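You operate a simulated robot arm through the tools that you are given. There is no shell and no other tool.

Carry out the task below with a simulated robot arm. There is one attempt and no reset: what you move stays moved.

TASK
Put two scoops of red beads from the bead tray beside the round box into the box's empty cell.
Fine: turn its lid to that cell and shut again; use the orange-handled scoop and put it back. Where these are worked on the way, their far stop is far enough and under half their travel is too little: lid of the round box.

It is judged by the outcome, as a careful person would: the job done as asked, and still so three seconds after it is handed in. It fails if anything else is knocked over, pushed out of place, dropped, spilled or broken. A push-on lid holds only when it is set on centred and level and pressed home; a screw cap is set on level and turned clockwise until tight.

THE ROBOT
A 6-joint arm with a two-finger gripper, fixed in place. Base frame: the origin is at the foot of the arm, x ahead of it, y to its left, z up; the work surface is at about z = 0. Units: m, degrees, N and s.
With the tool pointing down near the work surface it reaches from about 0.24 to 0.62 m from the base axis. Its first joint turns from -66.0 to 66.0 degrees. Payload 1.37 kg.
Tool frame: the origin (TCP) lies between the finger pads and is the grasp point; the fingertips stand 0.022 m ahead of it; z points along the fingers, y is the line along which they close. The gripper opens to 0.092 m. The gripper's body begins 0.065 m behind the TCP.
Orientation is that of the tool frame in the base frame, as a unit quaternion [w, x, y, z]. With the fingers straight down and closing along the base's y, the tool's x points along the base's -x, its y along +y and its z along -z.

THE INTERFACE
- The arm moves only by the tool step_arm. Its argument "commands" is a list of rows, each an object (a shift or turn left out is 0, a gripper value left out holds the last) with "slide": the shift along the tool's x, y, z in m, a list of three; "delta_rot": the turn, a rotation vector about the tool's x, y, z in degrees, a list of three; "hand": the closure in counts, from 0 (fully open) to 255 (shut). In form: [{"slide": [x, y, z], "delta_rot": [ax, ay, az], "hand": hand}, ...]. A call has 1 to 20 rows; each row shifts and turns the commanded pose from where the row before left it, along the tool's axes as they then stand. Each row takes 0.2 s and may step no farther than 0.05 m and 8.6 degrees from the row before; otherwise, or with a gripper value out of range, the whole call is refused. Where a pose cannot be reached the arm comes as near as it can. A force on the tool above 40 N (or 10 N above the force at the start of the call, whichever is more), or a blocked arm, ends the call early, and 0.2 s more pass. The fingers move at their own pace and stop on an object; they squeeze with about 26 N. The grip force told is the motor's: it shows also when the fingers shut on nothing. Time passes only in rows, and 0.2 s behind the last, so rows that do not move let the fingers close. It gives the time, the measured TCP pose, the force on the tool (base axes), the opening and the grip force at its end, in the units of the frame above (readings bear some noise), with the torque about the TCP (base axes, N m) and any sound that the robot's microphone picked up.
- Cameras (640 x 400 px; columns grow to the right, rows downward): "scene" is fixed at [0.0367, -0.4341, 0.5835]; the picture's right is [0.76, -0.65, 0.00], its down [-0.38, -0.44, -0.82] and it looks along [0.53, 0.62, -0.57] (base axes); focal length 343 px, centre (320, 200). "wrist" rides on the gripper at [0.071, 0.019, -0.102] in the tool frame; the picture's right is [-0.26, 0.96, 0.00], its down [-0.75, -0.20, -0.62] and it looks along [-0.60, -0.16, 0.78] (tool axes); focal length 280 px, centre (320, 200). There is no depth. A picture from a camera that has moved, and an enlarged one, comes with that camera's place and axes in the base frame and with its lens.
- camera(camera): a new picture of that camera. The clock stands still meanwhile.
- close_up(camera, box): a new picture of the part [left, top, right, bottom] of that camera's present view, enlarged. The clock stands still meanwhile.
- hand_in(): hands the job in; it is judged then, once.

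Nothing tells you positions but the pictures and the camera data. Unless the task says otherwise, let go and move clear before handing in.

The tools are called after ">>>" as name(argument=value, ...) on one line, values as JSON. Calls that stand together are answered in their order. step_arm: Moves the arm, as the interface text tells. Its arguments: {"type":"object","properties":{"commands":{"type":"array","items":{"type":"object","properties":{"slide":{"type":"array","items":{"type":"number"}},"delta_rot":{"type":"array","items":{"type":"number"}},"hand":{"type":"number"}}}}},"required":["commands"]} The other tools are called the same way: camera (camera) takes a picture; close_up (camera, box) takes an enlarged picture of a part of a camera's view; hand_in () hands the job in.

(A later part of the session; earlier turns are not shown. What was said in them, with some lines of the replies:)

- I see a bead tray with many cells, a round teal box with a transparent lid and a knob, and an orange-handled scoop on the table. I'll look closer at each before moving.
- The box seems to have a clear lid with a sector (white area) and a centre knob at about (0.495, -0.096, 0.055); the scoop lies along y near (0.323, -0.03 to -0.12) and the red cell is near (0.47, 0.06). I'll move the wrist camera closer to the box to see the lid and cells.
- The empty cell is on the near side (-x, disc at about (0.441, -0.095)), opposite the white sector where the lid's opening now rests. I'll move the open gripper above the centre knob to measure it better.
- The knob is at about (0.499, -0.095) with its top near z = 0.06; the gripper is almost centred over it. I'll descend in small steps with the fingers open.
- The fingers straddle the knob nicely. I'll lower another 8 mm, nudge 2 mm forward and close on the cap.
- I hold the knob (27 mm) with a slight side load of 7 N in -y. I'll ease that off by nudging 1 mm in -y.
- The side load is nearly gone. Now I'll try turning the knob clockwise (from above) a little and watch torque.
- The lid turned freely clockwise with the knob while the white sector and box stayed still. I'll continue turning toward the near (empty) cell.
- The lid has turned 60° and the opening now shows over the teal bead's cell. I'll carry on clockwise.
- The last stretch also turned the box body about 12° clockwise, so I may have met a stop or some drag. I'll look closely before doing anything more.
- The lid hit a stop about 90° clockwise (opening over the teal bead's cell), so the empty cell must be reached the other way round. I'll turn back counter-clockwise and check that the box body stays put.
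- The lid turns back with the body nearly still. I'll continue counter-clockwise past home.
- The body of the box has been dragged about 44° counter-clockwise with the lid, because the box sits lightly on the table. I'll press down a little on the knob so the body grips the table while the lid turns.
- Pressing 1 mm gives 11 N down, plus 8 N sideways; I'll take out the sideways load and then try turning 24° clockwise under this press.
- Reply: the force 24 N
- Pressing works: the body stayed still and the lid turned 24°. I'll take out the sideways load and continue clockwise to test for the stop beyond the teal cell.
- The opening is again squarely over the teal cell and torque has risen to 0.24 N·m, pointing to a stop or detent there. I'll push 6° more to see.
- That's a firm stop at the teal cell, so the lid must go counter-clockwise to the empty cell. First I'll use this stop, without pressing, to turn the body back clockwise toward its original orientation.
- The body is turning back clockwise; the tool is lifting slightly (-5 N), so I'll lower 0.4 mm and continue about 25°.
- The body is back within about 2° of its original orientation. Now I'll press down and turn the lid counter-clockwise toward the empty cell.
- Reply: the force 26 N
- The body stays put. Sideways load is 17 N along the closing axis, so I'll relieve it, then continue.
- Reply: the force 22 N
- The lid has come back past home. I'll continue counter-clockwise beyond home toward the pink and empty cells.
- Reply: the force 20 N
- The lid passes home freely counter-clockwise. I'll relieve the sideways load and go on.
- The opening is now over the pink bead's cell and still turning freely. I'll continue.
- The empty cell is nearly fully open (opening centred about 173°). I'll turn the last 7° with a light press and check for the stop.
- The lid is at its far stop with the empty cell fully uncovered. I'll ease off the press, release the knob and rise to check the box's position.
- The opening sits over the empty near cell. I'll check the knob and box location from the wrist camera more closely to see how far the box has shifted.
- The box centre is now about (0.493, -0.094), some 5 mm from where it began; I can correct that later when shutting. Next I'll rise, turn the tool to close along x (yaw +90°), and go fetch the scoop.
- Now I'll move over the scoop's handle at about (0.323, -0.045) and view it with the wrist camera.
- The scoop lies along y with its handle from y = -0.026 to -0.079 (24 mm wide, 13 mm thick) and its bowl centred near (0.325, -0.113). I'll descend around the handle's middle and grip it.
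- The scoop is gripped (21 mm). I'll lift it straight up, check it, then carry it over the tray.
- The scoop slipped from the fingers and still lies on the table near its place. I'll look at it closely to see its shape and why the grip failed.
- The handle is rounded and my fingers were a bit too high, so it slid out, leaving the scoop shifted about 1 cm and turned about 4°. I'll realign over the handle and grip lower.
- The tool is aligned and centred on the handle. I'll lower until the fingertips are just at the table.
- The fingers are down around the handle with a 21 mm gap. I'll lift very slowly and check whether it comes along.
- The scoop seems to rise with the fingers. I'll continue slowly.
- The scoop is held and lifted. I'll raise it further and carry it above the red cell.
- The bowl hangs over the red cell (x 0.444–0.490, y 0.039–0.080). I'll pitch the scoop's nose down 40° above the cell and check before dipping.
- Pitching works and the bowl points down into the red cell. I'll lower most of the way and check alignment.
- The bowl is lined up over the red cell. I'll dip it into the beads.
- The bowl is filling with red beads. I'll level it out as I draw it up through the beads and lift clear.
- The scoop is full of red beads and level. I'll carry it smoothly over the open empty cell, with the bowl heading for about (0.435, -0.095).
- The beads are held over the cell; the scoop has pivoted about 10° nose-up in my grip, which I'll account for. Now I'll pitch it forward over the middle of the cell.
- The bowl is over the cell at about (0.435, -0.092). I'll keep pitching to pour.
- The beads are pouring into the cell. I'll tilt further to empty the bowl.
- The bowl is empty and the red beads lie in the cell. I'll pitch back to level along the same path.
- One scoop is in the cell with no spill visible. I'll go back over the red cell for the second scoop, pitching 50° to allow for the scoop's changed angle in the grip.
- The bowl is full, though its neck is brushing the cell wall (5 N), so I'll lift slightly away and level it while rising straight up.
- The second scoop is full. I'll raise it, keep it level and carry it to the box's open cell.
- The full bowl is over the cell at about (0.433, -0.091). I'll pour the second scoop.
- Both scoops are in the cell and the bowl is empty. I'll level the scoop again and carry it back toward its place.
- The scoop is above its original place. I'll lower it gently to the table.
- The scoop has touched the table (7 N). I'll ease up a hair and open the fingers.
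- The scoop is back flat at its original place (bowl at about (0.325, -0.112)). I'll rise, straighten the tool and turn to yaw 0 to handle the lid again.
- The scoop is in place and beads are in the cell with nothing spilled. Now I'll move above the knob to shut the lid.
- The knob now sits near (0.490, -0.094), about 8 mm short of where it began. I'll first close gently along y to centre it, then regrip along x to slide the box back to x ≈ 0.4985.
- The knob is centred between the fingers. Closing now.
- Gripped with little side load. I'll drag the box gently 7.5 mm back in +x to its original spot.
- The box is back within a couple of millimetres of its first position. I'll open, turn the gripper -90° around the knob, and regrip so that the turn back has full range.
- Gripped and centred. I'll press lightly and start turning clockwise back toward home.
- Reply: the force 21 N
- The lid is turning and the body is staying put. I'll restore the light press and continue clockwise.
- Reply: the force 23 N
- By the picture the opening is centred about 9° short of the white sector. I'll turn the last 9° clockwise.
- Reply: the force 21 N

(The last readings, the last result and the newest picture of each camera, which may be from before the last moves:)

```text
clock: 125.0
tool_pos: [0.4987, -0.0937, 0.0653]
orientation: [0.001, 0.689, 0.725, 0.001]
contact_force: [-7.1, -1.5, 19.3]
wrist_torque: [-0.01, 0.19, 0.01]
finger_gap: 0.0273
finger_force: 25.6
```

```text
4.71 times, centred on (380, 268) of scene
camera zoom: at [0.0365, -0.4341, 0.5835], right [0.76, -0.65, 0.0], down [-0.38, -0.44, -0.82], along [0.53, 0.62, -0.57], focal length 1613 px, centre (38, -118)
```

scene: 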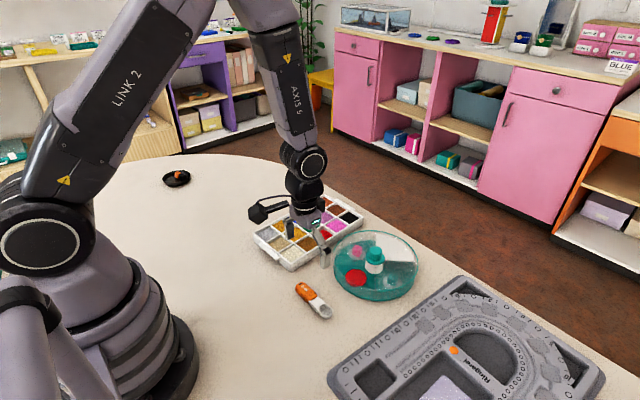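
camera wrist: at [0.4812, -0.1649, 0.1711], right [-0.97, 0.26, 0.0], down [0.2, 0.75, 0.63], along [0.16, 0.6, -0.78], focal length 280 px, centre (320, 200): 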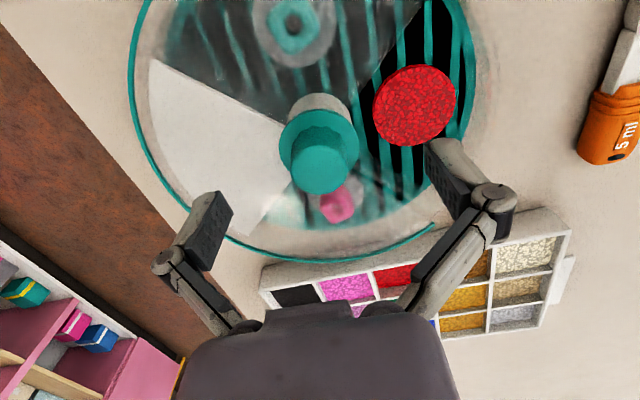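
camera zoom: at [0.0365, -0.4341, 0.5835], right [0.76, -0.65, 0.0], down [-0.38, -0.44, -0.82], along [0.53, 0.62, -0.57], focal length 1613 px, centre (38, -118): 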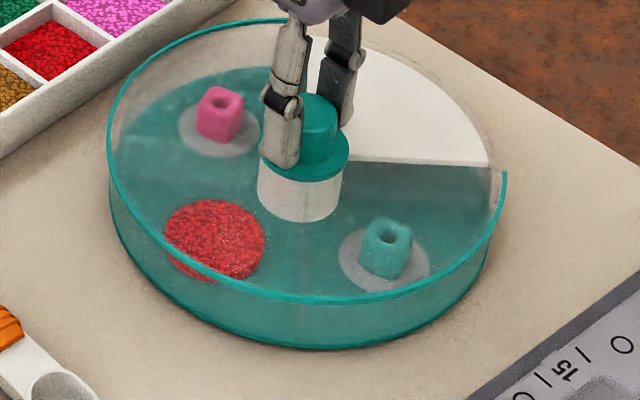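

The opening now sits over the white sector again. I'll ease off the press, release the knob and rise for a check.

>>> step_arm(commands=[{"slide": [0, -0.0005, -0.0008], "hand": 255}, {"slide": [0, 0, -0.0003], "hand": 255}, {"hand": 200}, {"hand": 120}, {"hand": 60}, {"hand": 0}, {"hand": 0}, {"slide": [0, 0, -0.02], "hand": 0}, {"slide": [0, 0, -0.03], "hand": 0}, {"slide": [0, 0, -0.03], "hand": 0}, {"hand": 0}])

>>> camera(camera="wrist")

>>> close_up(camera="scene", box=[335, 225, 425, 310])

```text
clock: 127.4
tool_pos: [0.4981, -0.0938, 0.145]
orientation: [0.001, 0.687, 0.726, 0.001]
contact_force: [0.3, -0.1, 1.1]
wrist_torque: [-0.03, -0.02, -0.03]
finger_gap: 0.0919
finger_force: 0.1
```

```text
taken
camera wrist: at [0.5142, -0.0217, 0.2456], right [0.98, -0.21, 0.0], down [-0.17, -0.76, 0.62], along [-0.13, -0.61, -0.78], focal length 280 px, centre (320, 200)
```

wrist: 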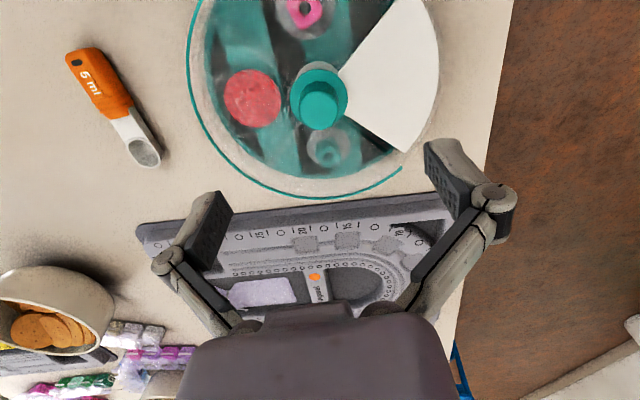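

```text
4.71 times, centred on (380, 268) of scene
camera zoom: at [0.0367, -0.4341, 0.5835], right [0.76, -0.65, 0.0], down [-0.38, -0.44, -0.82], along [0.53, 0.62, -0.57], focal length 1613 px, centre (38, -118)
```

zoom: 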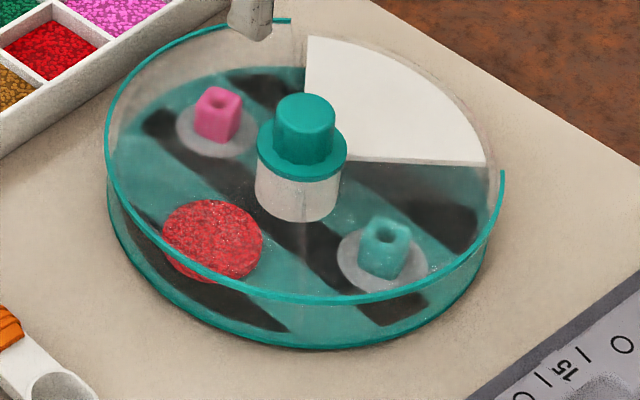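

The lid is shut again (opening centred on the white sector within about 1°). I'll lift the arm clear and do a final check of everything.

>>> step_arm(commands=[{"slide": [0, 0, -0.04], "hand": 0}, {"slide": [0, 0, -0.04], "hand": 0}, {"slide": [0, 0, -0.04], "hand": 0}, {"slide": [0.03, -0.03, -0.02], "hand": 0}, {"slide": [0.03, -0.03, -0.02], "hand": 0}, {"hand": 0}])

>>> camera(camera="scene")

>>> close_up(camera="scene", box=[240, 180, 440, 330])

>>> close_up(camera="wrist", box=[150, 0, 490, 210])

```text
clock: 128.8
tool_pos: [0.4351, -0.0365, 0.3047]
orientation: [0.001, 0.688, 0.726, 0.001]
contact_force: [-0.2, -0.2, -0.5]
wrist_torque: [0.03, 0.01, 0.0]
finger_gap: 0.092
finger_force: 0.0
```

```text
taken
```

scene: 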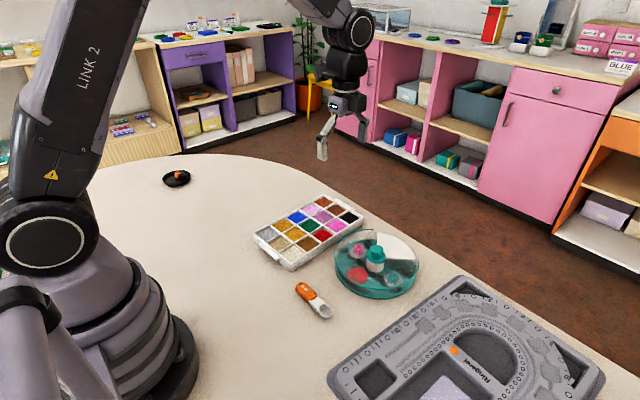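

```text
2.67 times, centred on (340, 255) of scene
camera zoom: at [0.0366, -0.4341, 0.5835], right [0.76, -0.65, 0.0], down [-0.38, -0.44, -0.82], along [0.53, 0.62, -0.57], focal length 914 px, centre (267, 53)
```

zoom: 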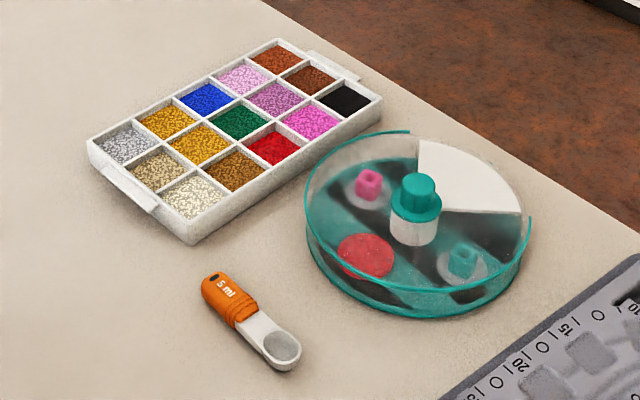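

```text
1.88 times, centred on (320, 105) of wrist
camera zoom: at [0.4512, 0.0358, 0.4062], right [0.98, -0.21, 0.0], down [-0.17, -0.76, 0.62], along [-0.13, -0.61, -0.78], focal length 528 px, centre (320, 379)
```

zoom: 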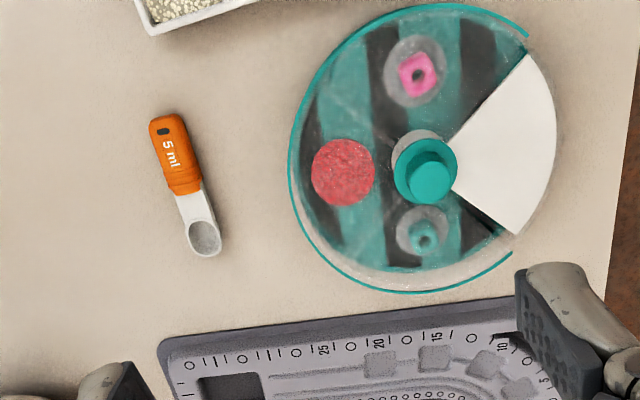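

Everything matches the starting picture: the tray hasn't moved, the scoop is back in its spot, and the lid opening is centred over the white sector. The two scoops of red beads are in the formerly empty cell with no spills, and the box itself sits about 3 mm from where it began. The gripper is open and clear, so I'm handing in.

>>> hand_in()

```text
The job is handed in.
```

I put two scoops of red beads into the round box's empty cell, turned the lid shut again and put the scoop back. I've handed the job in, and no result has come back yet.

- **Lid:** I turned it to its far stop, which fully uncovered the empty cell. It is now back with its opening over the white sector, within about 1° by my camera estimate.
- **Beads:** Both scoops came from the red cell of the tray beside the box, and the bowl looked empty after each pour. I saw no spilled beads on the table, and the tray has not moved.
- **Scoop:** My first grip slipped and shifted the scoop about 1 cm before I picked it up properly. It now lies flat, within about 2 mm of where it started.
- **Box:** I first turned the lid the wrong way, which dragged the body round by as much as 44°. I turned it back, and it now sits about 3 mm and 2° from where it began.
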